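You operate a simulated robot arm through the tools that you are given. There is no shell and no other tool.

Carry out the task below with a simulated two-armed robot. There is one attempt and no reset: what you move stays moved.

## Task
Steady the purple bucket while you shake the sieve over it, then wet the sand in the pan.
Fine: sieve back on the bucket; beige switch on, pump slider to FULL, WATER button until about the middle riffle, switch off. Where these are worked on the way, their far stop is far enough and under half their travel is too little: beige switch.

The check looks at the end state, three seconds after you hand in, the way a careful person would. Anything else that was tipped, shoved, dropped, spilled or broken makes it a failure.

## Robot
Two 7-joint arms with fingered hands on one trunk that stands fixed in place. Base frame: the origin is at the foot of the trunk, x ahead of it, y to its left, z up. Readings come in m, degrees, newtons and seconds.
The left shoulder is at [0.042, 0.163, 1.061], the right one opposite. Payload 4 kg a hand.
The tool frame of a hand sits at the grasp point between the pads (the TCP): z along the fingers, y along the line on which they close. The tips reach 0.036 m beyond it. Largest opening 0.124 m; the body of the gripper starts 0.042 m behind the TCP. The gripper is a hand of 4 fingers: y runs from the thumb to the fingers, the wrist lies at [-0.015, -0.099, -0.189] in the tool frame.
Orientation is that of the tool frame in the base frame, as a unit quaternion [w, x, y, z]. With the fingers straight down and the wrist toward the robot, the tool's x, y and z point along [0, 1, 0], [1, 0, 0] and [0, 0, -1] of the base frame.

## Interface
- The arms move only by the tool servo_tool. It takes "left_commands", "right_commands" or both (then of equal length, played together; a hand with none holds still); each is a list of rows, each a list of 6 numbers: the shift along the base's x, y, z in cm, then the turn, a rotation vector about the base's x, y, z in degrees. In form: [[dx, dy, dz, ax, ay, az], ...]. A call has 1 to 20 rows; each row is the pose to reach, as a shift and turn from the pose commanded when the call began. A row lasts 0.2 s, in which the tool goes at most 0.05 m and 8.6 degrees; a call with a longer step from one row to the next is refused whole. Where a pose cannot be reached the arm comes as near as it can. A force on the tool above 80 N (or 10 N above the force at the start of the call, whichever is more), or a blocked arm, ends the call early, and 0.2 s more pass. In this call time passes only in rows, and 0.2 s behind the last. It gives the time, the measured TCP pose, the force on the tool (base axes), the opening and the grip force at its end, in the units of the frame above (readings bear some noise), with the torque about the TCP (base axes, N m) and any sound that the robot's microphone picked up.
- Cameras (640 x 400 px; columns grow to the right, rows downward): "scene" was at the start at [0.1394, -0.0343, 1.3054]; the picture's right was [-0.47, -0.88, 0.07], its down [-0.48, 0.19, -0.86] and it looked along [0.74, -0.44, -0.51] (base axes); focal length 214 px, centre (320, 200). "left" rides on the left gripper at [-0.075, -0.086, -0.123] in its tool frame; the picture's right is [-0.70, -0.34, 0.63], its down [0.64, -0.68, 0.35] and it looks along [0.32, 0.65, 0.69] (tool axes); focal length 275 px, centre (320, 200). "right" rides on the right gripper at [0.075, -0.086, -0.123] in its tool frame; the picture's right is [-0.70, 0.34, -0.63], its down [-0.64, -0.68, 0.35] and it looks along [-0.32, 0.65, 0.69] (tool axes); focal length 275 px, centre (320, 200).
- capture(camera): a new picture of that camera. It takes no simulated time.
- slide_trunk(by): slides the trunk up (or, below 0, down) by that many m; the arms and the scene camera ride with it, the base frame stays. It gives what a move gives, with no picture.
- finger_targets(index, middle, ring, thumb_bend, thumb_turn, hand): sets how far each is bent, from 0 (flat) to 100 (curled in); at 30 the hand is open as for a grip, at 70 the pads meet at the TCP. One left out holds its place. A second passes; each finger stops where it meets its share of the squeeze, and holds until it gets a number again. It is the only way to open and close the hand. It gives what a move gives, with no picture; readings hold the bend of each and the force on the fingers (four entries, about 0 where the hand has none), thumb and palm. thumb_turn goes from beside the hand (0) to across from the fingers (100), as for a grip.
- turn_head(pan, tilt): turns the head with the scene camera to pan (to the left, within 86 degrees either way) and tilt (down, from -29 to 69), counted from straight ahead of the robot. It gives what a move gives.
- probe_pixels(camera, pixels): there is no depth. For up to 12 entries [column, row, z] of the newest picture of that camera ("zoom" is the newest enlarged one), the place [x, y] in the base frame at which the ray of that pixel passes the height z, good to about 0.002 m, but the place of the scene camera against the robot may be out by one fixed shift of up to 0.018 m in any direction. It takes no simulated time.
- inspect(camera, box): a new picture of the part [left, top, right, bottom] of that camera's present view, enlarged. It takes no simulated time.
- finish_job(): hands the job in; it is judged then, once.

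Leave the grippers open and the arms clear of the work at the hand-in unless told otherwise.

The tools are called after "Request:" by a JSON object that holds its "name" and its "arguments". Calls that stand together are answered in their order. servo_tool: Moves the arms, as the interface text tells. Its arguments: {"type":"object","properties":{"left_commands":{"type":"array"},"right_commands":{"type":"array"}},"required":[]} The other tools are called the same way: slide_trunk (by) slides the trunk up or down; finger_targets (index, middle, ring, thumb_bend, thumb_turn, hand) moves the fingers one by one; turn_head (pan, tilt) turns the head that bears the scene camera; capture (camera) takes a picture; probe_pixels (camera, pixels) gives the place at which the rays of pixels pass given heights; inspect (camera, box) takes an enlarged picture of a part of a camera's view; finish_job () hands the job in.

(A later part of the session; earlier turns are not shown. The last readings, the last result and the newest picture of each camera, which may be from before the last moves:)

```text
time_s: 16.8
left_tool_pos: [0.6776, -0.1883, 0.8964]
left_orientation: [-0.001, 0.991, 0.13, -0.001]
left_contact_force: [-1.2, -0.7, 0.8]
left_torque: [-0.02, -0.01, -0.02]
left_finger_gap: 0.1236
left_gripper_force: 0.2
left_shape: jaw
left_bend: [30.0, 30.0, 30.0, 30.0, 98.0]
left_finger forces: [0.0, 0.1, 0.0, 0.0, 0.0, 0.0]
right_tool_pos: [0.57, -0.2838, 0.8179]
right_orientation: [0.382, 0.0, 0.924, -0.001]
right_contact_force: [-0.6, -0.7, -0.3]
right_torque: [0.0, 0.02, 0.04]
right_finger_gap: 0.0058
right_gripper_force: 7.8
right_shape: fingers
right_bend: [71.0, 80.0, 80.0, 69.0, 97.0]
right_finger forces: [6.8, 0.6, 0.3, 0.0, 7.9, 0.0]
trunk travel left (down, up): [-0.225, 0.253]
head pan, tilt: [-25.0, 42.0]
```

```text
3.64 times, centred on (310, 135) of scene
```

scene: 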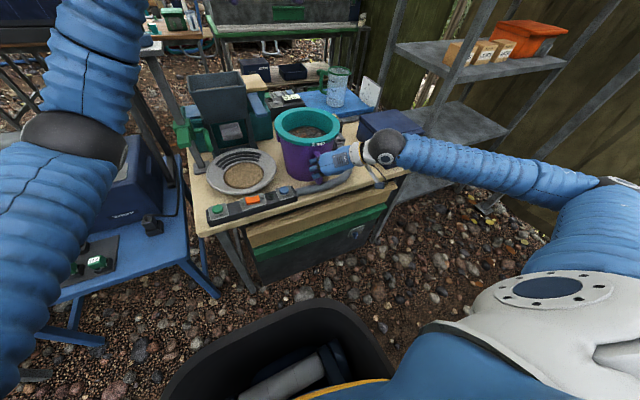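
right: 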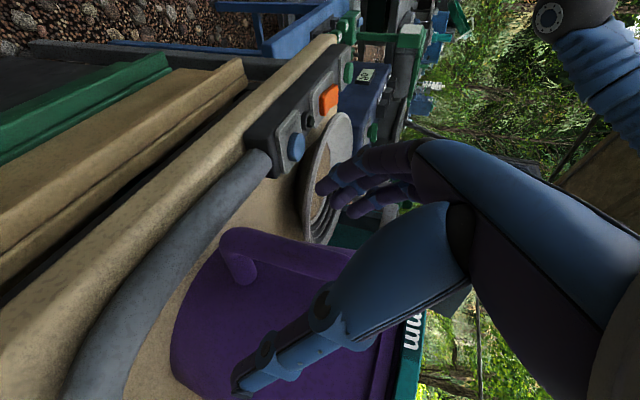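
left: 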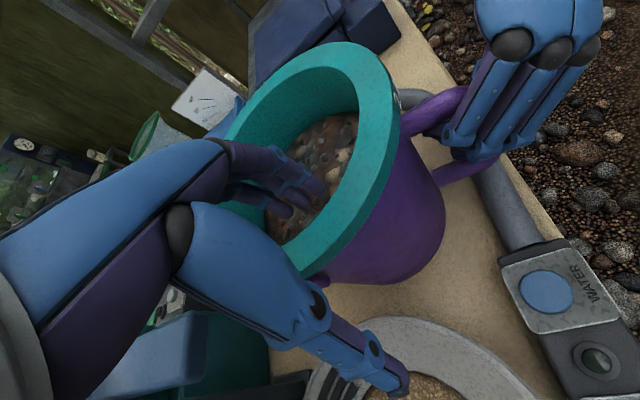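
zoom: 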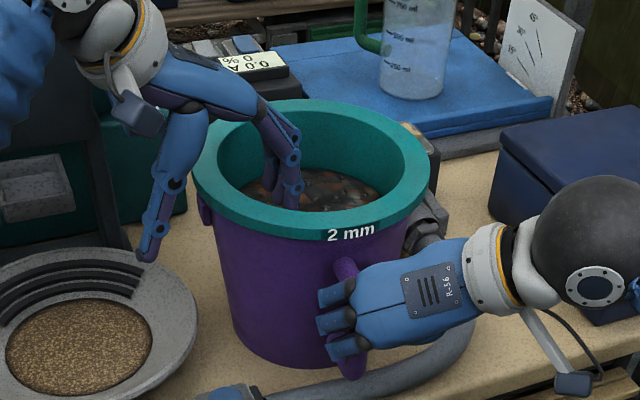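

There is no contact, the fingers are inside the sieve and the thumb is outside. I'll close partway first.

Request:
{"name": "finger_targets", "arguments": {"hand": "left", "index": 52, "middle": 52, "ring": 52, "thumb_bend": 52}}

Request:
{"name": "inspect", "arguments": {"camera": "left", "box": [160, 100, 480, 400]}}

Request:
{"name": "inspect", "arguments": {"camera": "scene", "box": [240, 80, 380, 190]}}

```text
time_s: 17.8
left_tool_pos: [0.6774, -0.1881, 0.8968]
left_orientation: [0.0, 0.992, 0.13, 0.0]
left_contact_force: [-0.3, 0.3, 0.0]
left_torque: [0.0, -0.02, -0.03]
left_finger_gap: 0.0562
left_gripper_force: 0.2
left_shape: fingers
left_bend: [52.0, 52.0, 52.0, 52.0, 98.0]
left_finger forces: [0.0, 0.0, 0.0, 0.0, 0.1, 0.1]
right_tool_pos: [0.5712, -0.2828, 0.8181]
right_orientation: [0.383, 0.0, 0.924, 0.0]
right_contact_force: [-0.8, 0.6, 0.0]
right_torque: [0.05, 0.02, -0.01]
right_finger_gap: 0.0059
right_gripper_force: 7.8
right_shape: fingers
right_bend: [71.0, 80.0, 80.0, 69.0, 97.0]
right_finger forces: [6.9, 0.7, 0.4, 0.0, 7.8, 0.0]
trunk travel left (down, up): [-0.225, 0.253]
head pan, tilt: [-25.0, 42.0]
```

```text
1.33 times, centred on (320, 250) of left
```

zoom: 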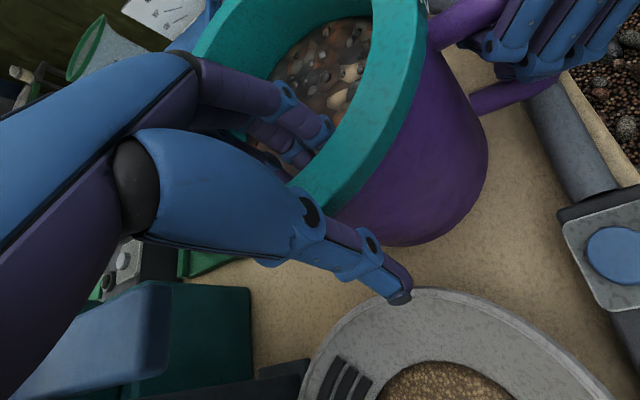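

```text
3.64 times, centred on (310, 135) of scene
```

zoom: 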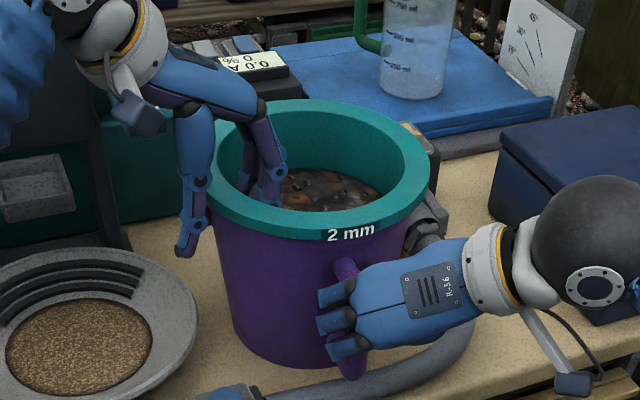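

The rim is between the thumb and the fingers with no contact. I'll close further in a second small stage.

Request:
{"name": "finger_targets", "arguments": {"hand": "left", "index": 60, "middle": 60, "ring": 60, "thumb_bend": 60}}

Request:
{"name": "inspect", "arguments": {"camera": "left", "box": [160, 100, 480, 400]}}

Request:
{"name": "inspect", "arguments": {"camera": "scene", "box": [240, 80, 380, 190]}}

```text
time_s: 18.8
left_tool_pos: [0.6775, -0.1879, 0.8952]
left_orientation: [0.0, 0.991, 0.131, 0.0]
left_contact_force: [-1.6, -0.6, 1.0]
left_torque: [-0.13, -0.01, -0.11]
left_finger_gap: 0.039
left_gripper_force: 5.1
left_shape: fingers
left_bend: [58.0, 59.0, 58.0, 59.0, 97.0]
left_finger forces: [2.2, 1.4, 1.9, 0.0, 4.9, 0.1]
right_tool_pos: [0.5706, -0.2832, 0.8179]
right_orientation: [0.382, 0.0, 0.924, 0.001]
right_contact_force: [0.5, 1.0, 0.1]
right_torque: [0.01, 0.0, 0.01]
right_finger_gap: 0.0058
right_gripper_force: 8.1
right_shape: fingers
right_bend: [71.0, 80.0, 80.0, 68.0, 97.0]
right_finger forces: [6.9, 0.6, 0.4, 0.0, 8.2, 0.0]
trunk travel left (down, up): [-0.225, 0.253]
head pan, tilt: [-25.0, 42.0]
```

```text
1.33 times, centred on (320, 250) of left
```

zoom: 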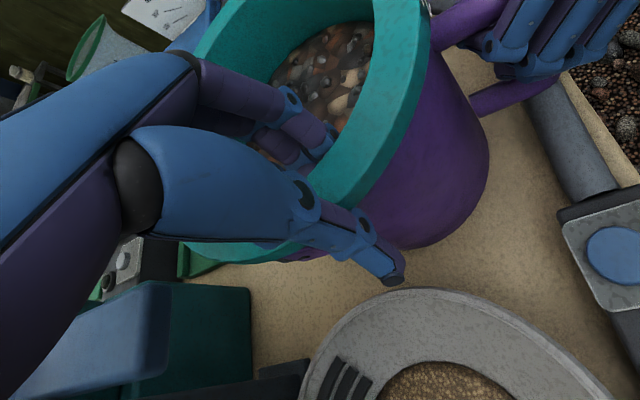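

```text
3.64 times, centred on (310, 135) of scene
```

zoom: 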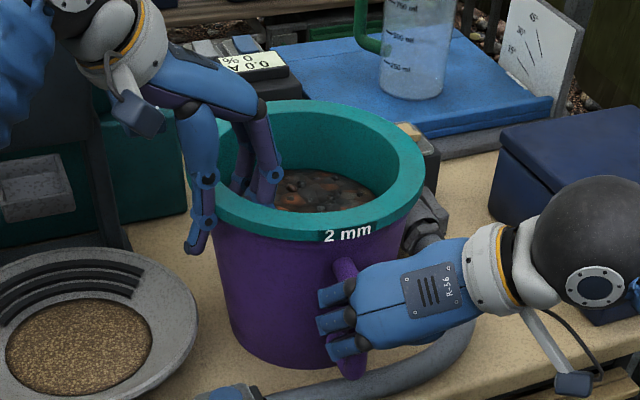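

All three fingers (about 2 N each) and the thumb (5 N) now touch the sieve, with a gap of 0.039 m. I'll squeeze harder before lifting.

Request:
{"name": "finger_targets", "arguments": {"hand": "left", "index": 70, "middle": 70, "ring": 70, "thumb_bend": 70}}

Request:
{"name": "inspect", "arguments": {"camera": "scene", "box": [240, 80, 380, 190]}}

```text
time_s: 19.8
left_tool_pos: [0.6774, -0.1883, 0.8974]
left_orientation: [-0.001, 0.991, 0.131, 0.0]
left_contact_force: [-3.8, -2.4, 6.4]
left_torque: [-1.31, -0.3, -0.6]
left_finger_gap: 0.0391
left_gripper_force: 33.1
left_shape: fingers
left_bend: [60.0, 62.0, 61.0, 61.0, 96.0]
left_finger forces: [11.4, 11.0, 12.0, 0.1, 32.2, 0.0]
right_tool_pos: [0.5714, -0.2835, 0.8173]
right_orientation: [0.383, 0.0, 0.924, 0.0]
right_contact_force: [3.2, -0.5, 0.5]
right_torque: [0.01, -0.01, -0.02]
right_finger_gap: 0.0058
right_gripper_force: 8.4
right_shape: fingers
right_bend: [71.0, 80.0, 80.0, 68.0, 97.0]
right_finger forces: [7.4, 1.0, 0.5, 0.0, 8.4, 0.0]
trunk travel left (down, up): [-0.225, 0.253]
head pan, tilt: [-25.0, 42.0]
```

```text
3.64 times, centred on (310, 135) of scene
```

zoom: 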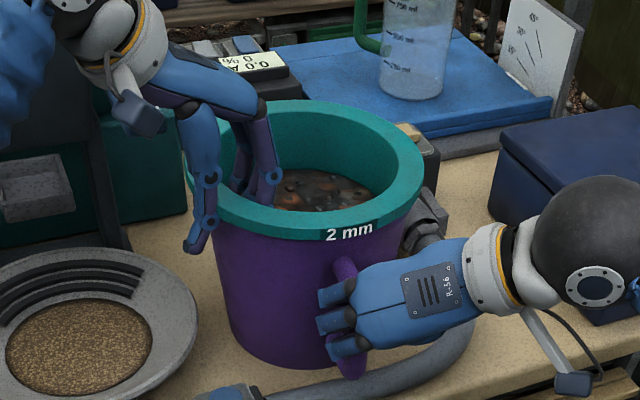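

The left hand grips with 33 N. Now I'll do a slow test lift of 1.5 cm, watching for tilt, load and any bucket movement.

Request:
{"name": "servo_tool", "arguments": {"left_commands": [[0, 0, 0.4, 0, 0, 0], [0, 0, 0.8, 0, 0, 0], [0, 0, 1.2, 0, 0, 0], [0, 0, 1.5, 0, 0, 0]]}}

Request:
{"name": "inspect", "arguments": {"camera": "scene", "box": [240, 80, 380, 190]}}

Request:
{"name": "capture", "arguments": {"camera": "left"}}

```text
time_s: 20.8
left_tool_pos: [0.6792, -0.1874, 0.912]
left_orientation: [-0.001, 0.991, 0.13, -0.001]
left_contact_force: [-5.2, -2.2, -1.0]
left_torque: [-0.59, 0.17, -0.46]
left_finger_gap: 0.0356
left_gripper_force: 26.7
left_shape: fingers
left_bend: [60.0, 62.0, 62.0, 62.0, 96.0]
left_finger forces: [9.6, 8.5, 9.6, 0.0, 26.1, 0.1]
right_tool_pos: [0.5709, -0.2828, 0.8171]
right_orientation: [0.382, 0.0, 0.924, 0.0]
right_contact_force: [4.3, 1.0, -0.4]
right_torque: [0.01, -0.08, -0.05]
right_finger_gap: 0.0057
right_gripper_force: 9.0
right_shape: fingers
right_bend: [66.0, 80.0, 80.0, 68.0, 97.0]
right_finger forces: [8.0, 1.2, 0.5, 0.0, 8.0, 0.1]
trunk travel left (down, up): [-0.225, 0.253]
head pan, tilt: [-25.0, 42.0]
```

```text
3.64 times, centred on (310, 135) of scene
```

zoom: 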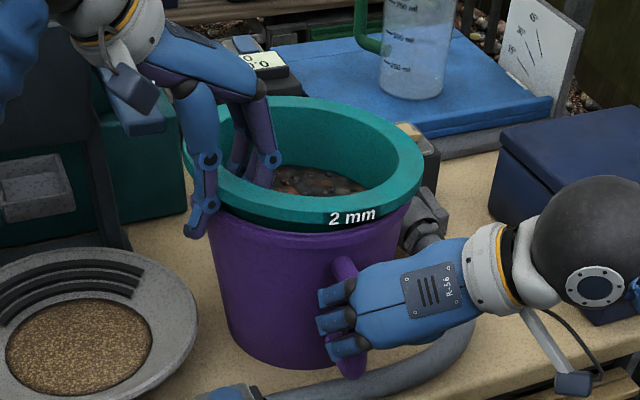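

```text
taken
```

left: 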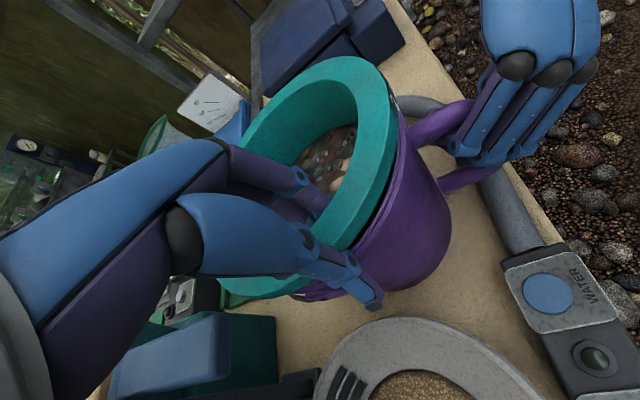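

The gripped side is lifting. I'll check in close-up whether the far side has lifted too or the sieve is tilting.

Request:
{"name": "inspect", "arguments": {"camera": "scene", "box": [280, 105, 360, 155]}}

Request:
{"name": "inspect", "arguments": {"camera": "left", "box": [220, 40, 480, 310]}}

```text
8.00 times, centred on (320, 130) of scene
```

zoom: 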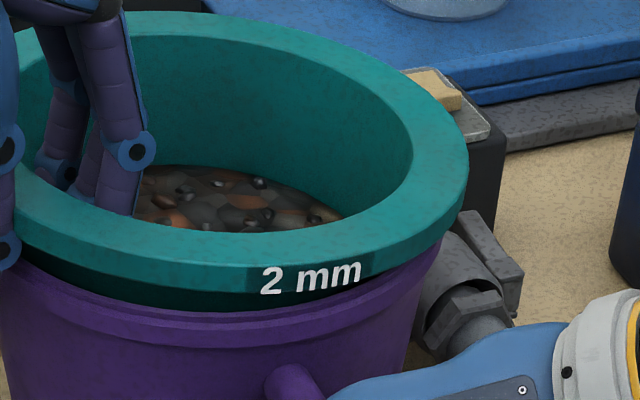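

```text
1.48 times, centred on (350, 175) of left
```

zoom: 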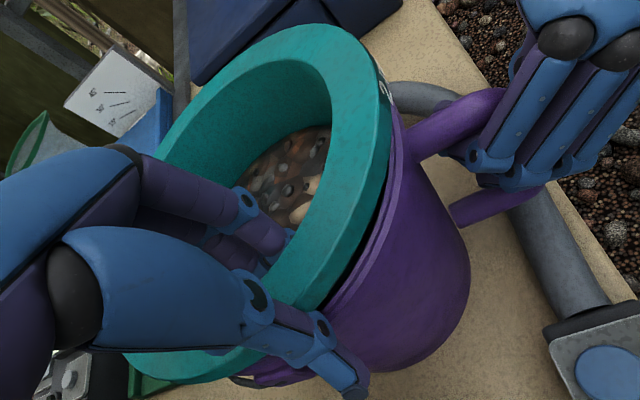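

The right side of the lip still rests on the bucket, so the sieve is sagging about 4–5° in the grip. I'll level it by rolling the left hand about 6° about the rim's tangent, which raises the far side, with a touch more lift.

Request:
{"name": "servo_tool", "arguments": {"left_commands": [[0, 0, 0.1, -1.5, -0.4, 0], [0, 0, 0.2, -3.0, -0.8, 0], [0, 0, 0.3, -4.5, -1.2, 0], [0, 0, 0.4, -6.0, -1.6, 0]]}}

Request:
{"name": "inspect", "arguments": {"camera": "scene", "box": [270, 95, 370, 165]}}

```text
time_s: 21.8
left_tool_pos: [0.679, -0.1879, 0.916]
left_orientation: [0.054, 0.99, 0.13, 0.007]
left_contact_force: [-6.3, 0.2, -2.6]
left_torque: [-0.25, 0.33, -0.46]
left_finger_gap: 0.0308
left_gripper_force: 24.0
left_shape: fingers
left_bend: [62.0, 64.0, 63.0, 64.0, 96.0]
left_finger forces: [8.6, 7.0, 9.2, 0.0, 22.8, 0.1]
right_tool_pos: [0.5719, -0.2836, 0.8194]
right_orientation: [0.383, -0.001, 0.924, -0.001]
right_contact_force: [6.2, 0.3, 1.1]
right_torque: [0.08, -0.04, -0.04]
right_finger_gap: 0.0061
right_gripper_force: 9.7
right_shape: fingers
right_bend: [66.0, 80.0, 80.0, 68.0, 98.0]
right_finger forces: [8.5, 1.4, 0.3, 0.0, 8.5, 0.1]
trunk travel left (down, up): [-0.225, 0.253]
head pan, tilt: [-25.0, 42.0]
```

```text
5.71 times, centred on (320, 130) of scene
```

zoom: 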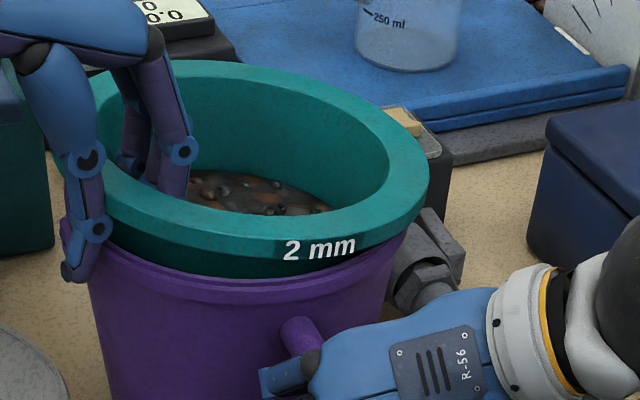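

The sieve is still pivoting on its far side, and about 6 N of side force runs through the bucket, so it is partly jammed and the grip is letting it rotate. I'll tighten the left squeeze before going further.

Request:
{"name": "finger_targets", "arguments": {"hand": "left", "index": 82, "middle": 82, "ring": 82, "thumb_bend": 82}}

Request:
{"name": "inspect", "arguments": {"camera": "scene", "box": [270, 95, 370, 165]}}

```text
time_s: 22.8
left_tool_pos: [0.6771, -0.1882, 0.9161]
left_orientation: [0.054, 0.99, 0.13, 0.007]
left_contact_force: [-10.2, -0.5, 3.4]
left_torque: [-0.92, 0.12, -0.87]
left_finger_gap: 0.0239
left_gripper_force: 37.8
left_shape: fingers
left_bend: [61.0, 64.0, 63.0, 63.0, 96.0]
left_finger forces: [11.6, 11.3, 15.0, 0.0, 37.6, 0.0]
right_tool_pos: [0.5709, -0.2833, 0.8173]
right_orientation: [0.383, 0.0, 0.924, 0.001]
right_contact_force: [9.9, 0.0, 2.4]
right_torque: [0.08, -0.07, -0.1]
right_finger_gap: 0.0058
right_gripper_force: 10.4
right_shape: fingers
right_bend: [66.0, 80.0, 80.0, 68.0, 98.0]
right_finger forces: [9.6, 2.3, 0.2, 0.1, 8.6, 0.0]
trunk travel left (down, up): [-0.225, 0.253]
head pan, tilt: [-25.0, 42.0]
```

```text
5.71 times, centred on (320, 130) of scene
```

zoom: 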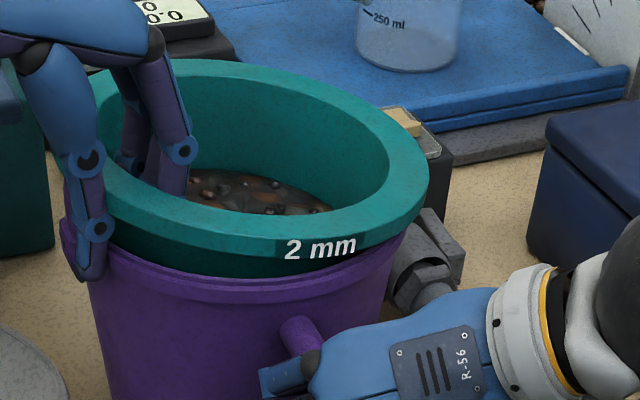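

Squeezing harder only raises the side force. The thumb tip hangs 2–3 cm below the lip and seems to press on the bucket's wall or its small purple lug as well as the sieve. I'll set the sieve back down by reversing the roll and lift, then regrip higher and away from the lug.

Request:
{"name": "servo_tool", "arguments": {"left_commands": [[0, 0, -0.4, 2.0, 0.5, 0], [0, 0, -0.8, 4.0, 1.0, 0], [0, 0, -1.2, 6.0, 1.6, 0], [0, 0, -1.6, 6.0, 1.6, 0], [0, 0, -1.9, 6.0, 1.6, 0]]}}

Request:
{"name": "inspect", "arguments": {"camera": "scene", "box": [270, 95, 370, 165]}}

```text
time_s: 24.0
left_tool_pos: [0.6773, -0.1885, 0.8992]
left_orientation: [0.0, 0.991, 0.13, 0.0]
left_contact_force: [-13.3, -3.3, 16.4]
left_torque: [-2.39, -0.54, -1.05]
left_finger_gap: 0.0318
left_gripper_force: 49.7
left_shape: fingers
left_bend: [60.0, 62.0, 62.0, 61.0, 96.0]
left_finger forces: [16.5, 15.7, 19.5, 0.0, 48.6, 0.0]
right_tool_pos: [0.5708, -0.2828, 0.8172]
right_orientation: [0.383, 0.0, 0.924, -0.001]
right_contact_force: [13.0, 1.2, 0.1]
right_torque: [0.02, -0.11, -0.18]
right_finger_gap: 0.0062
right_gripper_force: 10.8
right_shape: fingers
right_bend: [66.0, 80.0, 80.0, 68.0, 98.0]
right_finger forces: [10.9, 3.0, 0.6, 0.0, 8.0, 0.0]
trunk travel left (down, up): [-0.225, 0.253]
head pan, tilt: [-25.0, 42.0]
```

```text
5.71 times, centred on (320, 130) of scene
```

zoom: 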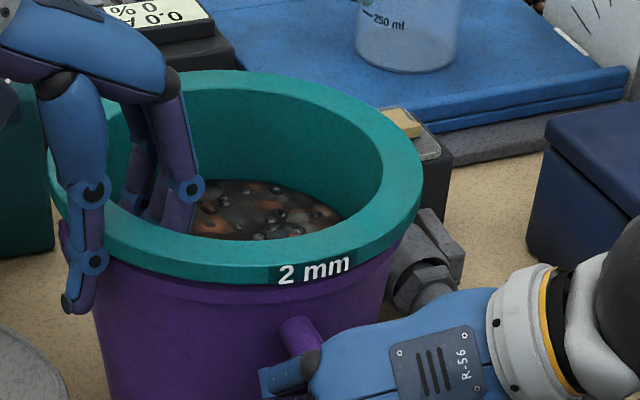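

The sieve is seated again. I'll open the left fingers to release it.

Request:
{"name": "finger_targets", "arguments": {"hand": "left", "index": 50, "middle": 50, "ring": 50, "thumb_bend": 50}}

Request:
{"name": "inspect", "arguments": {"camera": "scene", "box": [270, 95, 370, 165]}}

Request:
{"name": "inspect", "arguments": {"camera": "left", "box": [200, 60, 480, 400]}}

```text
time_s: 25.0
left_tool_pos: [0.6781, -0.1872, 0.8962]
left_orientation: [-0.001, 0.991, 0.13, 0.0]
left_contact_force: [0.1, 0.5, 0.6]
left_torque: [0.02, 0.02, -0.01]
left_finger_gap: 0.0617
left_gripper_force: 0.0
left_shape: fingers
left_bend: [50.0, 50.0, 50.0, 50.0, 97.0]
left_finger forces: [0.0, 0.0, 0.0, 0.0, 0.0, 0.0]
right_tool_pos: [0.5704, -0.2832, 0.818]
right_orientation: [0.382, 0.0, 0.924, 0.001]
right_contact_force: [-1.3, 1.2, 0.8]
right_torque: [0.04, 0.05, 0.07]
right_finger_gap: 0.0049
right_gripper_force: 7.1
right_shape: fingers
right_bend: [71.0, 80.0, 80.0, 69.0, 97.0]
right_finger forces: [6.9, 0.3, 0.3, 0.0, 7.2, 0.0]
trunk travel left (down, up): [-0.225, 0.253]
head pan, tilt: [-25.0, 42.0]
```

```text
5.71 times, centred on (320, 130) of scene
```

zoom: 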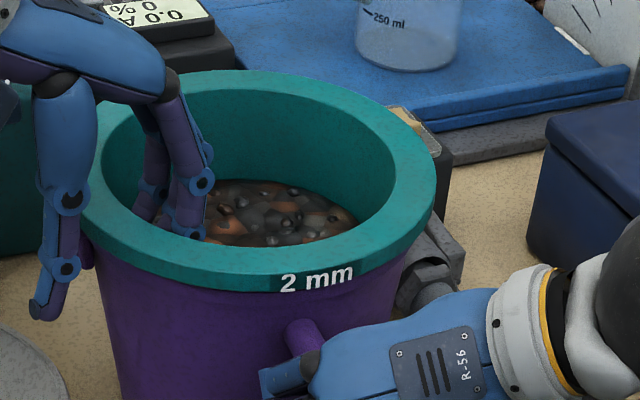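

```text
1.18 times, centred on (340, 230) of left
```

zoom: 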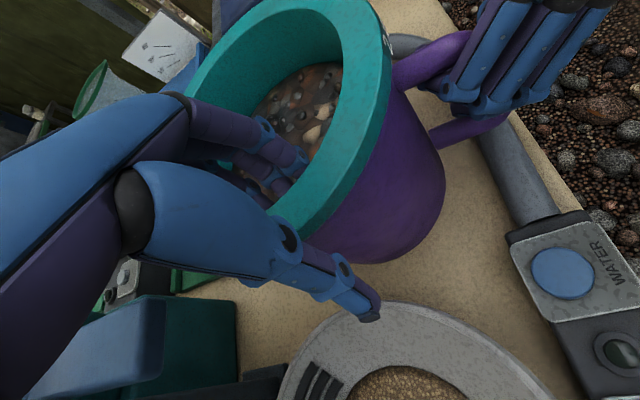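

The sieve is released and seated. I'll raise the left hand 12 cm to see the rim and the lug position.

Request:
{"name": "servo_tool", "arguments": {"left_commands": [[0, 0, 3, 0, 0, 0], [0, 0, 6, 0, 0, 0], [0, 0, 10, 0, 0, 0], [0, 0, 14, 0, 0, 0]]}}

Request:
{"name": "capture", "arguments": {"camera": "left"}}

Request:
{"name": "inspect", "arguments": {"camera": "scene", "box": [250, 90, 390, 200]}}

```text
time_s: 26.0
left_tool_pos: [0.6771, -0.1878, 1.0371]
left_orientation: [-0.001, 0.992, 0.13, 0.0]
left_contact_force: [0.4, 0.1, 0.5]
left_torque: [0.01, -0.01, 0.01]
left_finger_gap: 0.0619
left_gripper_force: 0.2
left_shape: fingers
left_bend: [50.0, 50.0, 50.0, 50.0, 97.0]
left_finger forces: [0.0, 0.0, 0.0, 0.1, 0.1, 0.0]
right_tool_pos: [0.5702, -0.2839, 0.8185]
right_orientation: [0.383, 0.0, 0.924, 0.0]
right_contact_force: [-0.1, 0.1, -0.4]
right_torque: [0.01, -0.01, -0.02]
right_finger_gap: 0.0052
right_gripper_force: 8.2
right_shape: fingers
right_bend: [71.0, 80.0, 80.0, 69.0, 97.0]
right_finger forces: [6.9, 0.4, 0.5, 0.0, 7.4, 0.1]
trunk travel left (down, up): [-0.225, 0.253]
head pan, tilt: [-25.0, 42.0]
```

```text
taken
```

left: 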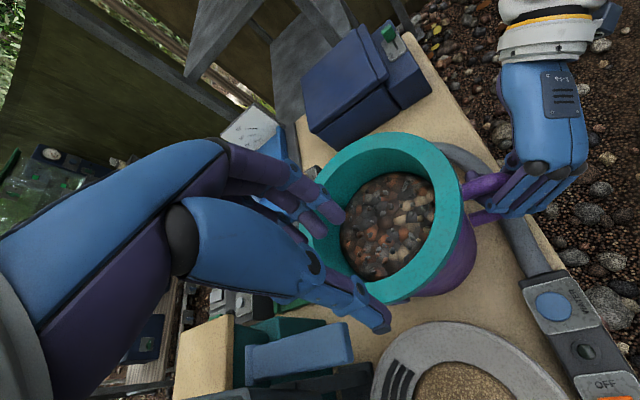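

```text
3.64 times, centred on (320, 145) of scene
```

zoom: 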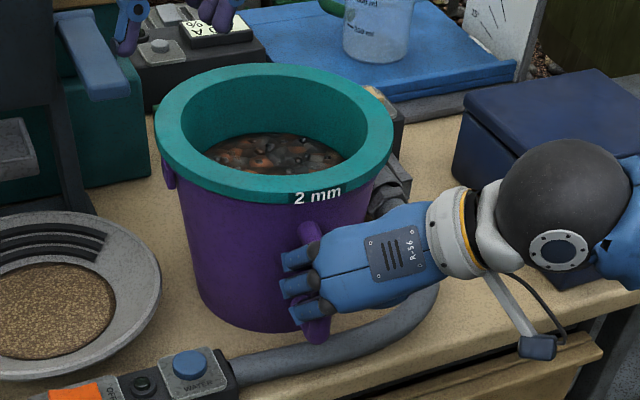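

The bucket and sieve are back where they were. I'll regrip higher, with the TCP near z = 0.922, so that only the tips close on the sieve's lip and not on the bucket wall. I'll also shift about 5 mm inward, since closing had dragged the sieve outward.

Request:
{"name": "servo_tool", "arguments": {"left_commands": [[0.1, -0.5, -4, 0, 0, 0], [0.1, -0.5, -7, 0, 0, 0], [0.1, -0.5, -9, 0, 0, 0], [0.1, -0.5, -10.5, 0, 0, 0], [0.1, -0.5, -11.5, 0, 0, 0]]}}

Request:
{"name": "inspect", "arguments": {"camera": "scene", "box": [270, 95, 370, 165]}}

Request:
{"name": "inspect", "arguments": {"camera": "left", "box": [200, 60, 480, 400]}}

```text
time_s: 27.2
left_tool_pos: [0.6788, -0.1918, 0.9202]
left_orientation: [0.001, 0.991, 0.13, 0.0]
left_contact_force: [-0.2, 0.1, -0.4]
left_torque: [0.05, 0.0, -0.01]
left_finger_gap: 0.0618
left_gripper_force: 0.1
left_shape: fingers
left_bend: [50.0, 50.0, 50.0, 50.0, 97.0]
left_finger forces: [0.1, 0.0, 0.0, 0.0, 0.0, 0.0]
right_tool_pos: [0.5704, -0.2837, 0.8181]
right_orientation: [0.382, 0.0, 0.924, 0.0]
right_contact_force: [-0.6, -0.1, 1.2]
right_torque: [0.01, 0.0, 0.03]
right_finger_gap: 0.005
right_gripper_force: 7.3
right_shape: fingers
right_bend: [71.0, 80.0, 80.0, 69.0, 97.0]
right_finger forces: [6.9, 0.2, 0.3, 0.0, 7.3, 0.0]
trunk travel left (down, up): [-0.225, 0.253]
head pan, tilt: [-25.0, 42.0]
```

```text
5.71 times, centred on (320, 130) of scene
```

zoom: 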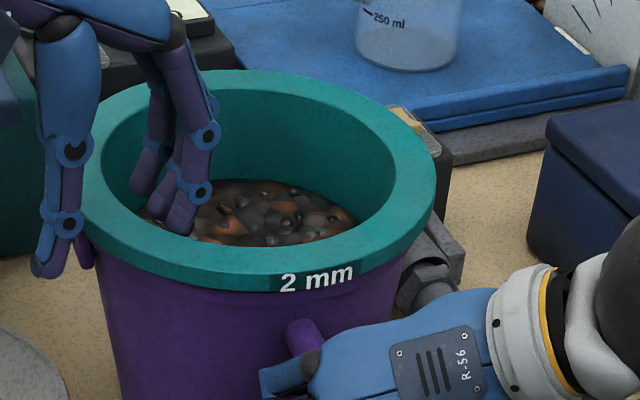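

```text
1.18 times, centred on (340, 230) of left
```

zoom: 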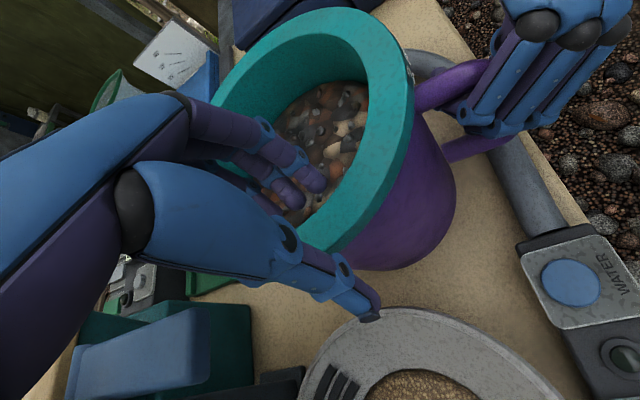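

The thumb tip still hangs about 1.5 cm below the lip. I'll raise the hand 1 cm more and then close gently.

Request:
{"name": "servo_tool", "arguments": {"left_commands": [[0, 0, 0.5, 0, 0, 0], [0, 0, 1.0, 0, 0, 0]]}}

Request:
{"name": "finger_targets", "arguments": {"hand": "left", "index": 60, "middle": 60, "ring": 60, "thumb_bend": 60}}

Request:
{"name": "inspect", "arguments": {"camera": "scene", "box": [270, 95, 370, 165]}}

```text
time_s: 27.8
left_tool_pos: [0.6791, -0.1931, 0.9312]
left_orientation: [-0.001, 0.992, 0.13, -0.001]
left_contact_force: [-0.4, -0.6, -0.4]
left_torque: [0.0, 0.0, -0.03]
left_finger_gap: 0.0618
left_gripper_force: 0.1
left_shape: fingers
left_bend: [50.0, 50.0, 50.0, 50.0, 97.0]
left_finger forces: [0.1, 0.0, 0.0, 0.0, 0.0, 0.0]
right_tool_pos: [0.5711, -0.2839, 0.8184]
right_orientation: [0.383, 0.0, 0.924, 0.0]
right_contact_force: [0.1, -0.7, 0.2]
right_torque: [-0.02, -0.01, 0.0]
right_finger_gap: 0.0049
right_gripper_force: 7.9
right_shape: fingers
right_bend: [71.0, 80.0, 80.0, 69.0, 97.0]
right_finger forces: [7.0, 0.2, 0.5, 0.0, 7.3, 0.1]
trunk travel left (down, up): [-0.225, 0.253]
head pan, tilt: [-25.0, 42.0]
```

```text
time_s: 28.8
left_tool_pos: [0.6791, -0.1919, 0.9309]
left_orientation: [0.0, 0.992, 0.13, 0.0]
left_contact_force: [-0.1, -1.3, -0.7]
left_torque: [-0.03, 0.01, -0.02]
left_finger_gap: 0.0321
left_gripper_force: 0.9
left_shape: fingers
left_bend: [59.0, 60.0, 59.0, 60.0, 97.0]
left_finger forces: [0.4, 0.0, 0.6, 0.1, 0.0, 0.0]
right_tool_pos: [0.5699, -0.2834, 0.8177]
right_orientation: [0.382, -0.001, 0.924, 0.0]
right_contact_force: [0.7, 0.4, 0.3]
right_torque: [0.03, 0.01, -0.02]
right_finger_gap: 0.0048
right_gripper_force: 7.5
right_shape: fingers
right_bend: [71.0, 80.0, 80.0, 69.0, 97.0]
right_finger forces: [7.1, 0.3, 0.5, 0.0, 7.2, 0.1]
trunk travel left (down, up): [-0.225, 0.253]
head pan, tilt: [-25.0, 42.0]
```

```text
5.71 times, centred on (320, 130) of scene
```

zoom: 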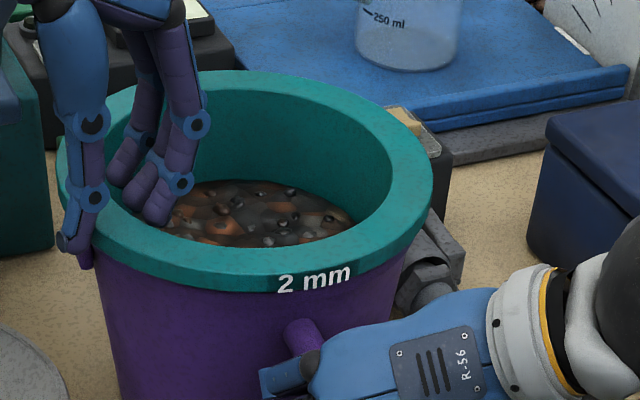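

The fingers just touch the inner wall, and the thumb tip is now at lip height. Now I'll squeeze firmly.

Request:
{"name": "finger_targets", "arguments": {"hand": "left", "index": 75, "middle": 75, "ring": 75, "thumb_bend": 78}}

Request:
{"name": "inspect", "arguments": {"camera": "scene", "box": [270, 95, 370, 165]}}

```text
time_s: 29.8
left_tool_pos: [0.6788, -0.1942, 0.932]
left_orientation: [0.0, 0.991, 0.131, 0.0]
left_contact_force: [-8.5, -2.6, 0.1]
left_torque: [0.11, 0.48, -0.61]
left_finger_gap: 0.023
left_gripper_force: 29.9
left_shape: fingers
left_bend: [64.0, 66.0, 66.0, 64.0, 96.0]
left_finger forces: [8.4, 8.1, 12.6, 0.0, 30.5, 0.0]
right_tool_pos: [0.5705, -0.2833, 0.8173]
right_orientation: [0.382, 0.0, 0.924, 0.0]
right_contact_force: [9.2, 0.9, 0.2]
right_torque: [0.06, -0.07, -0.11]
right_finger_gap: 0.0054
right_gripper_force: 9.2
right_shape: fingers
right_bend: [66.0, 80.0, 80.0, 68.0, 98.0]
right_finger forces: [9.0, 1.6, 0.4, 0.0, 7.7, 0.1]
trunk travel left (down, up): [-0.225, 0.253]
head pan, tilt: [-25.0, 42.0]
```

```text
5.71 times, centred on (320, 130) of scene
```

zoom: 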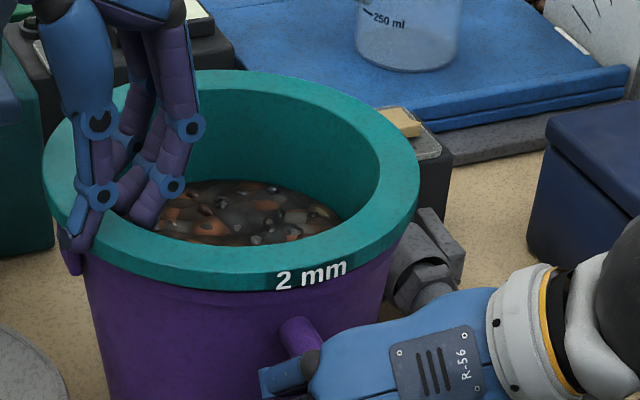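

The grip is 30 N with a 0.023 m gap and hardly any tilting torque, which is much better. There is an 8 N side force, so I'll ease the left hand 3–4 mm back to relieve it and then lift 1.2 cm.

Request:
{"name": "servo_tool", "arguments": {"left_commands": [[-0.3, -0.3, 0, 0, 0, 0], [-0.3, -0.3, 0.4, 0, 0, 0], [-0.3, -0.3, 0.8, 0, 0, 0], [-0.3, -0.3, 1.2, 0, 0, 0]]}}

Request:
{"name": "inspect", "arguments": {"camera": "scene", "box": [270, 95, 370, 165]}}

```text
time_s: 30.8
left_tool_pos: [0.675, -0.1971, 0.945]
left_orientation: [0.0, 0.991, 0.13, -0.001]
left_contact_force: [-4.3, -1.3, -5.4]
left_torque: [0.21, 0.34, -0.38]
left_finger_gap: 0.0231
left_gripper_force: 28.3
left_shape: fingers
left_bend: [64.0, 67.0, 68.0, 64.0, 95.0]
left_finger forces: [10.5, 7.8, 9.9, 0.0, 27.6, 0.1]
right_tool_pos: [0.572, -0.2832, 0.8191]
right_orientation: [0.383, 0.0, 0.924, 0.0]
right_contact_force: [4.3, 0.4, 1.0]
right_torque: [0.08, -0.05, 0.0]
right_finger_gap: 0.0054
right_gripper_force: 8.8
right_shape: fingers
right_bend: [66.0, 80.0, 80.0, 68.0, 98.0]
right_finger forces: [7.3, 0.8, 0.7, 0.0, 7.8, 0.0]
trunk travel left (down, up): [-0.225, 0.253]
head pan, tilt: [-25.0, 42.0]
```

```text
5.71 times, centred on (320, 130) of scene
```

zoom: 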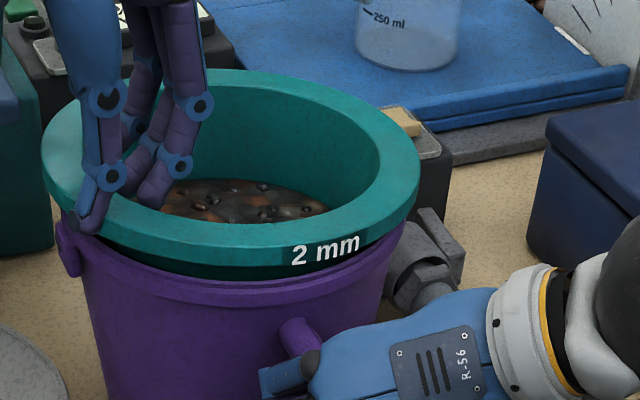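

The load is 5 N and the gripped side rises about 1.2 cm. The far side seems to lag a little. I'll roll the hand about 6° to raise the far side and lift a bit more.

Request:
{"name": "servo_tool", "arguments": {"left_commands": [[0, 0, 0.2, -2.0, -0.5, 0], [0, 0, 0.4, -4.0, -1.1, 0], [0, 0, 0.6, -6.0, -1.6, 0], [0, 0, 0.8, -8.0, -2.1, 0]]}}

Request:
{"name": "inspect", "arguments": {"camera": "scene", "box": [270, 95, 370, 165]}}

Request:
{"name": "capture", "arguments": {"camera": "left"}}

```text
time_s: 31.8
left_tool_pos: [0.6762, -0.1961, 0.9524]
left_orientation: [0.071, 0.989, 0.13, 0.008]
left_contact_force: [-2.0, 3.3, -1.6]
left_torque: [0.07, 0.06, -0.1]
left_finger_gap: 0.0193
left_gripper_force: 21.3
left_shape: fingers
left_bend: [64.0, 66.0, 73.0, 65.0, 95.0]
left_finger forces: [11.4, 9.6, 0.0, 0.0, 21.3, 0.0]
right_tool_pos: [0.5714, -0.2825, 0.8186]
right_orientation: [0.382, 0.0, 0.924, 0.0]
right_contact_force: [3.3, -1.2, 1.2]
right_torque: [0.09, -0.04, -0.03]
right_finger_gap: 0.0052
right_gripper_force: 8.1
right_shape: fingers
right_bend: [66.0, 80.0, 80.0, 68.0, 97.0]
right_finger forces: [7.8, 0.6, 0.0, 0.0, 7.9, 0.0]
trunk travel left (down, up): [-0.225, 0.253]
head pan, tilt: [-25.0, 42.0]
```

```text
5.71 times, centred on (320, 130) of scene
```

zoom: 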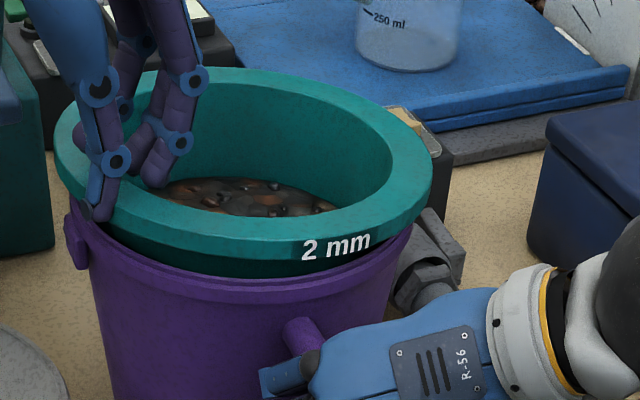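

```text
taken
```

left: 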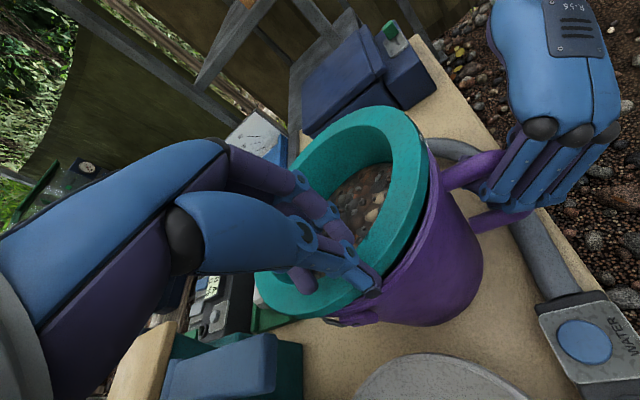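

The fingertip grip can't carry the tilting moment: the ring finger has lost contact and the far side stays seated. So I won't lift the sieve free. I'll shake it on the bucket instead, which is why the bucket needs steadying. First I'll set it back down.

Request:
{"name": "servo_tool", "arguments": {"left_commands": [[0, 0, -0.4, 2.0, 0.5, 0], [0, 0, -0.8, 4.0, 1.1, 0], [0, 0, -1.2, 6.0, 1.6, 0], [0, 0, -1.6, 8.0, 2.1, 0], [0, 0, -2.0, 8.0, 2.1, 0]]}}

Request:
{"name": "inspect", "arguments": {"camera": "scene", "box": [270, 95, 370, 165]}}

```text
time_s: 33.0
left_tool_pos: [0.6754, -0.1957, 0.9358]
left_orientation: [0.002, 0.991, 0.13, 0.002]
left_contact_force: [0.1, -0.3, 38.3]
left_torque: [0.07, 0.37, -0.07]
left_finger_gap: 0.0177
left_gripper_force: 32.7
left_shape: fingers
left_bend: [64.0, 67.0, 73.0, 65.0, 95.0]
left_finger forces: [20.6, 11.2, 0.0, 0.1, 32.9, 0.0]
right_tool_pos: [0.5702, -0.2839, 0.8182]
right_orientation: [0.383, -0.001, 0.924, 0.0]
right_contact_force: [5.3, 3.9, -7.5]
right_torque: [-0.12, -0.07, -0.08]
right_finger_gap: 0.0054
right_gripper_force: 8.9
right_shape: fingers
right_bend: [66.0, 80.0, 80.0, 69.0, 97.0]
right_finger forces: [8.3, 0.9, 2.4, 0.0, 5.9, 0.1]
trunk travel left (down, up): [-0.225, 0.253]
head pan, tilt: [-25.0, 42.0]
```

```text
5.71 times, centred on (320, 130) of scene
```

zoom: 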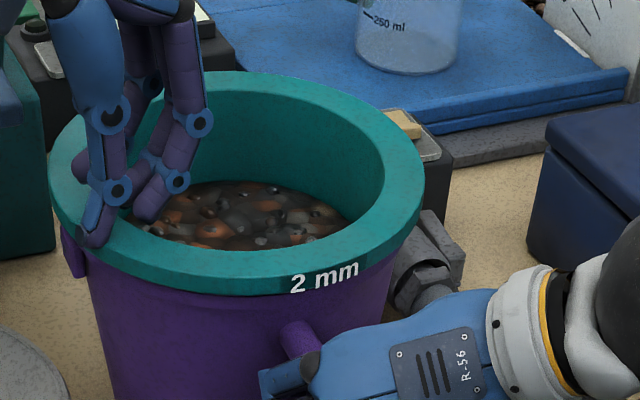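

The sieve is seated, with the hand pressing down 38 N. I'll release the grip to clear that load.

Request:
{"name": "finger_targets", "arguments": {"hand": "left", "index": 48, "middle": 48, "ring": 48, "thumb_bend": 48}}

Request:
{"name": "inspect", "arguments": {"camera": "scene", "box": [250, 90, 390, 200]}}

```text
time_s: 34.0
left_tool_pos: [0.6764, -0.1956, 0.9318]
left_orientation: [-0.001, 0.991, 0.131, 0.0]
left_contact_force: [0.0, 0.4, -0.6]
left_torque: [0.01, 0.05, -0.01]
left_finger_gap: 0.0683
left_gripper_force: 0.1
left_shape: fingers
left_bend: [48.0, 48.0, 48.0, 48.0, 97.0]
left_finger forces: [0.1, 0.0, 0.1, 0.1, 0.0, 0.0]
right_tool_pos: [0.5704, -0.283, 0.8169]
right_orientation: [0.382, 0.0, 0.924, 0.0]
right_contact_force: [-2.8, 0.0, -0.2]
right_torque: [0.04, 0.01, 0.0]
right_finger_gap: 0.0048
right_gripper_force: 7.0
right_shape: fingers
right_bend: [71.0, 80.0, 80.0, 69.0, 97.0]
right_finger forces: [6.5, 0.1, 0.6, 0.0, 6.9, 0.0]
trunk travel left (down, up): [-0.225, 0.253]
head pan, tilt: [-25.0, 42.0]
```

```text
3.64 times, centred on (320, 145) of scene
```

zoom: 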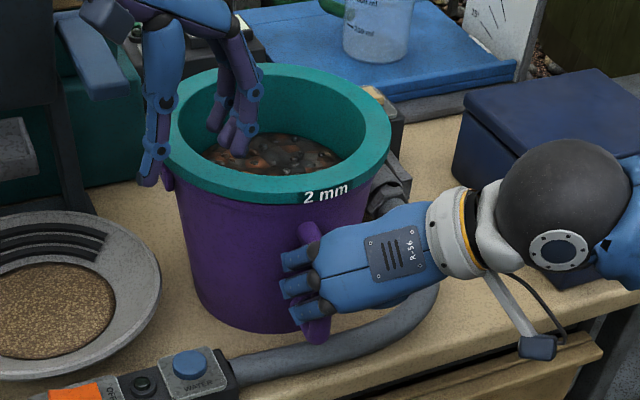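

The sieve is seated cleanly. I'll take a medium-depth grip, with the TCP at z ≈ 0.907, for shaking on the bucket: go down 2.5 cm, then close.

Request:
{"name": "servo_tool", "arguments": {"left_commands": [[0, 0, -0.9, 0, 0, 0], [0, 0, -1.8, 0, 0, 0], [0, 0, -2.5, 0, 0, 0]]}}

Request:
{"name": "finger_targets", "arguments": {"hand": "left", "index": 68, "middle": 68, "ring": 68, "thumb_bend": 70}}

Request:
{"name": "inspect", "arguments": {"camera": "scene", "box": [270, 95, 370, 165]}}

```text
time_s: 34.8
left_tool_pos: [0.676, -0.1979, 0.9074]
left_orientation: [0.0, 0.991, 0.131, 0.0]
left_contact_force: [-1.1, -0.4, -0.5]
left_torque: [0.0, -0.03, -0.02]
left_finger_gap: 0.068
left_gripper_force: 0.1
left_shape: fingers
left_bend: [48.0, 48.0, 48.0, 48.0, 97.0]
left_finger forces: [0.0, 0.0, 0.1, 0.0, 0.0, 0.0]
right_tool_pos: [0.5698, -0.2829, 0.818]
right_orientation: [0.383, 0.0, 0.924, 0.001]
right_contact_force: [-0.8, 0.3, 0.8]
right_torque: [0.02, 0.01, 0.02]
right_finger_gap: 0.0047
right_gripper_force: 6.7
right_shape: fingers
right_bend: [71.0, 80.0, 80.0, 69.0, 97.0]
right_finger forces: [6.5, 0.2, 0.7, 0.0, 7.0, 0.1]
trunk travel left (down, up): [-0.225, 0.253]
head pan, tilt: [-25.0, 42.0]
```

```text
time_s: 35.8
left_tool_pos: [0.6769, -0.197, 0.9074]
left_orientation: [0.0, 0.991, 0.131, 0.0]
left_contact_force: [-5.1, 2.3, 4.5]
left_torque: [-0.67, -0.11, -0.45]
left_finger_gap: 0.0375
left_gripper_force: 26.4
left_shape: fingers
left_bend: [61.0, 63.0, 61.0, 61.0, 97.0]
left_finger forces: [9.2, 6.9, 9.6, 0.0, 27.7, 0.1]
right_tool_pos: [0.5708, -0.284, 0.8174]
right_orientation: [0.382, 0.0, 0.924, 0.0]
right_contact_force: [5.4, -1.1, -0.2]
right_torque: [0.01, -0.08, -0.05]
right_finger_gap: 0.0049
right_gripper_force: 8.8
right_shape: fingers
right_bend: [66.0, 80.0, 80.0, 69.0, 97.0]
right_finger forces: [8.1, 0.6, 0.2, 0.0, 8.5, 0.1]
trunk travel left (down, up): [-0.225, 0.253]
head pan, tilt: [-25.0, 42.0]
```

```text
5.71 times, centred on (320, 130) of scene
```

zoom: 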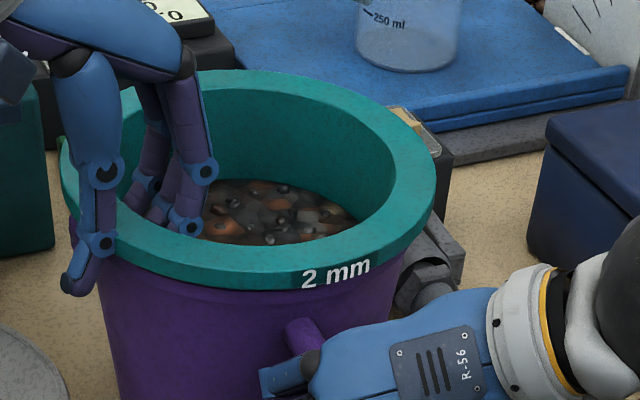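

The grip is good (26 N) and the sieve is centred. I'll do a short trial shake: ease up 0.8 cm and move it a few millimetres side to side, then check the bucket.

Request:
{"name": "servo_tool", "arguments": {"left_commands": [[0, 0, 0.8, 0, 0, 0], [0, 0.7, 0.8, 0, 0, 0], [0, -0.7, 0.8, 0, 0, 0], [0, 0.7, 0.8, 0, 0, 0], [0, -0.7, 0.8, 0, 0, 0], [0, 0, 0.8, 0, 0, 0]]}}

Request:
{"name": "inspect", "arguments": {"camera": "scene", "box": [250, 90, 390, 200]}}

```text
time_s: 37.2
left_tool_pos: [0.6765, -0.196, 0.9135]
left_orientation: [0.0, 0.991, 0.131, 0.0]
left_contact_force: [-4.3, -1.1, 2.2]
left_torque: [-0.69, -0.07, -0.44]
left_finger_gap: 0.0361
left_gripper_force: 26.5
left_shape: fingers
left_bend: [61.0, 63.0, 62.0, 62.0, 96.0]
left_finger forces: [10.1, 7.2, 9.7, 0.0, 26.4, 0.0]
right_tool_pos: [0.571, -0.2832, 0.8185]
right_orientation: [0.383, 0.0, 0.924, 0.0]
right_contact_force: [4.1, -0.3, 0.8]
right_torque: [0.03, -0.06, -0.06]
right_finger_gap: 0.0047
right_gripper_force: 8.4
right_shape: fingers
right_bend: [71.0, 80.0, 80.0, 68.0, 97.0]
right_finger forces: [8.3, 0.5, 0.0, 0.0, 7.5, 0.1]
trunk travel left (down, up): [-0.225, 0.253]
head pan, tilt: [-25.0, 42.0]
```

```text
3.64 times, centred on (320, 145) of scene
```

zoom: 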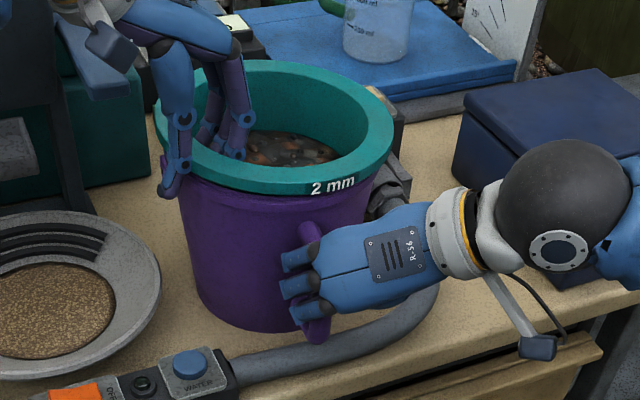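

The bucket stayed put. Now a stronger shake, ±1.3 cm sideways for several cycles, with the rim eased up to about 1.3 cm.

Request:
{"name": "servo_tool", "arguments": {"left_commands": [[0, 0, 0.5, 0, 0, 0], [0, 1.2, 0.5, 0, 0, 0], [0, -1.2, 0.5, 0, 0, 0], [0, 1.2, 0.5, 0, 0, 0], [0, -1.2, 0.5, 0, 0, 0], [0, 1.2, 0.5, 0, 0, 0], [0, -1.2, 0.5, 0, 0, 0], [0, 1.2, 0.5, 0, 0, 0], [0, -1.2, 0.5, 0, 0, 0], [0, 0, 0.5, 0, 0, 0]]}}

Request:
{"name": "inspect", "arguments": {"camera": "scene", "box": [250, 90, 390, 200]}}

Request:
{"name": "inspect", "arguments": {"camera": "left", "box": [200, 60, 480, 400]}}

```text
time_s: 39.4
left_tool_pos: [0.6762, -0.1966, 0.9191]
left_orientation: [0.0, 0.991, 0.13, -0.001]
left_contact_force: [-4.5, -0.2, 1.7]
left_torque: [-0.6, -0.06, -0.45]
left_finger_gap: 0.0352
left_gripper_force: 25.1
left_shape: fingers
left_bend: [61.0, 63.0, 62.0, 62.0, 96.0]
left_finger forces: [9.3, 6.8, 9.9, 0.0, 24.8, 0.0]
right_tool_pos: [0.5704, -0.2836, 0.8165]
right_orientation: [0.382, 0.0, 0.924, 0.0]
right_contact_force: [3.5, 0.1, -0.5]
right_torque: [0.04, -0.03, -0.02]
right_finger_gap: 0.0053
right_gripper_force: 8.4
right_shape: fingers
right_bend: [71.0, 80.0, 80.0, 68.0, 97.0]
right_finger forces: [8.8, 0.5, 0.1, 0.0, 7.6, 0.0]
trunk travel left (down, up): [-0.225, 0.253]
head pan, tilt: [-25.0, 42.0]
```

```text
3.64 times, centred on (320, 145) of scene
```

zoom: 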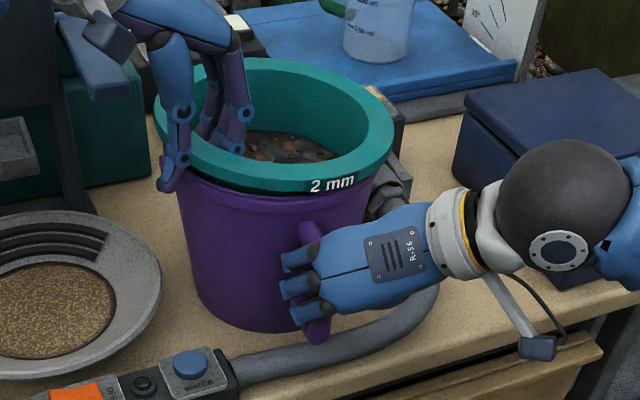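

```text
1.18 times, centred on (340, 230) of left
```

zoom: 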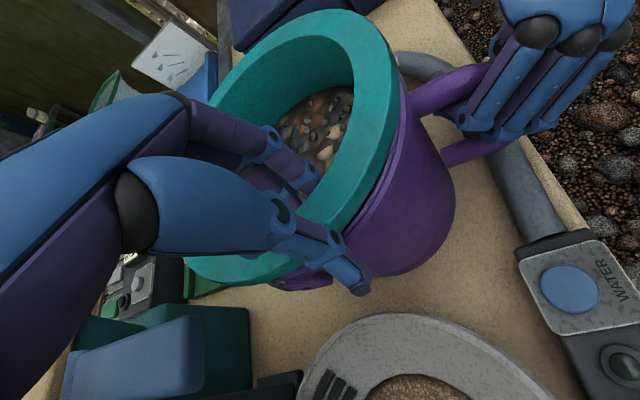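

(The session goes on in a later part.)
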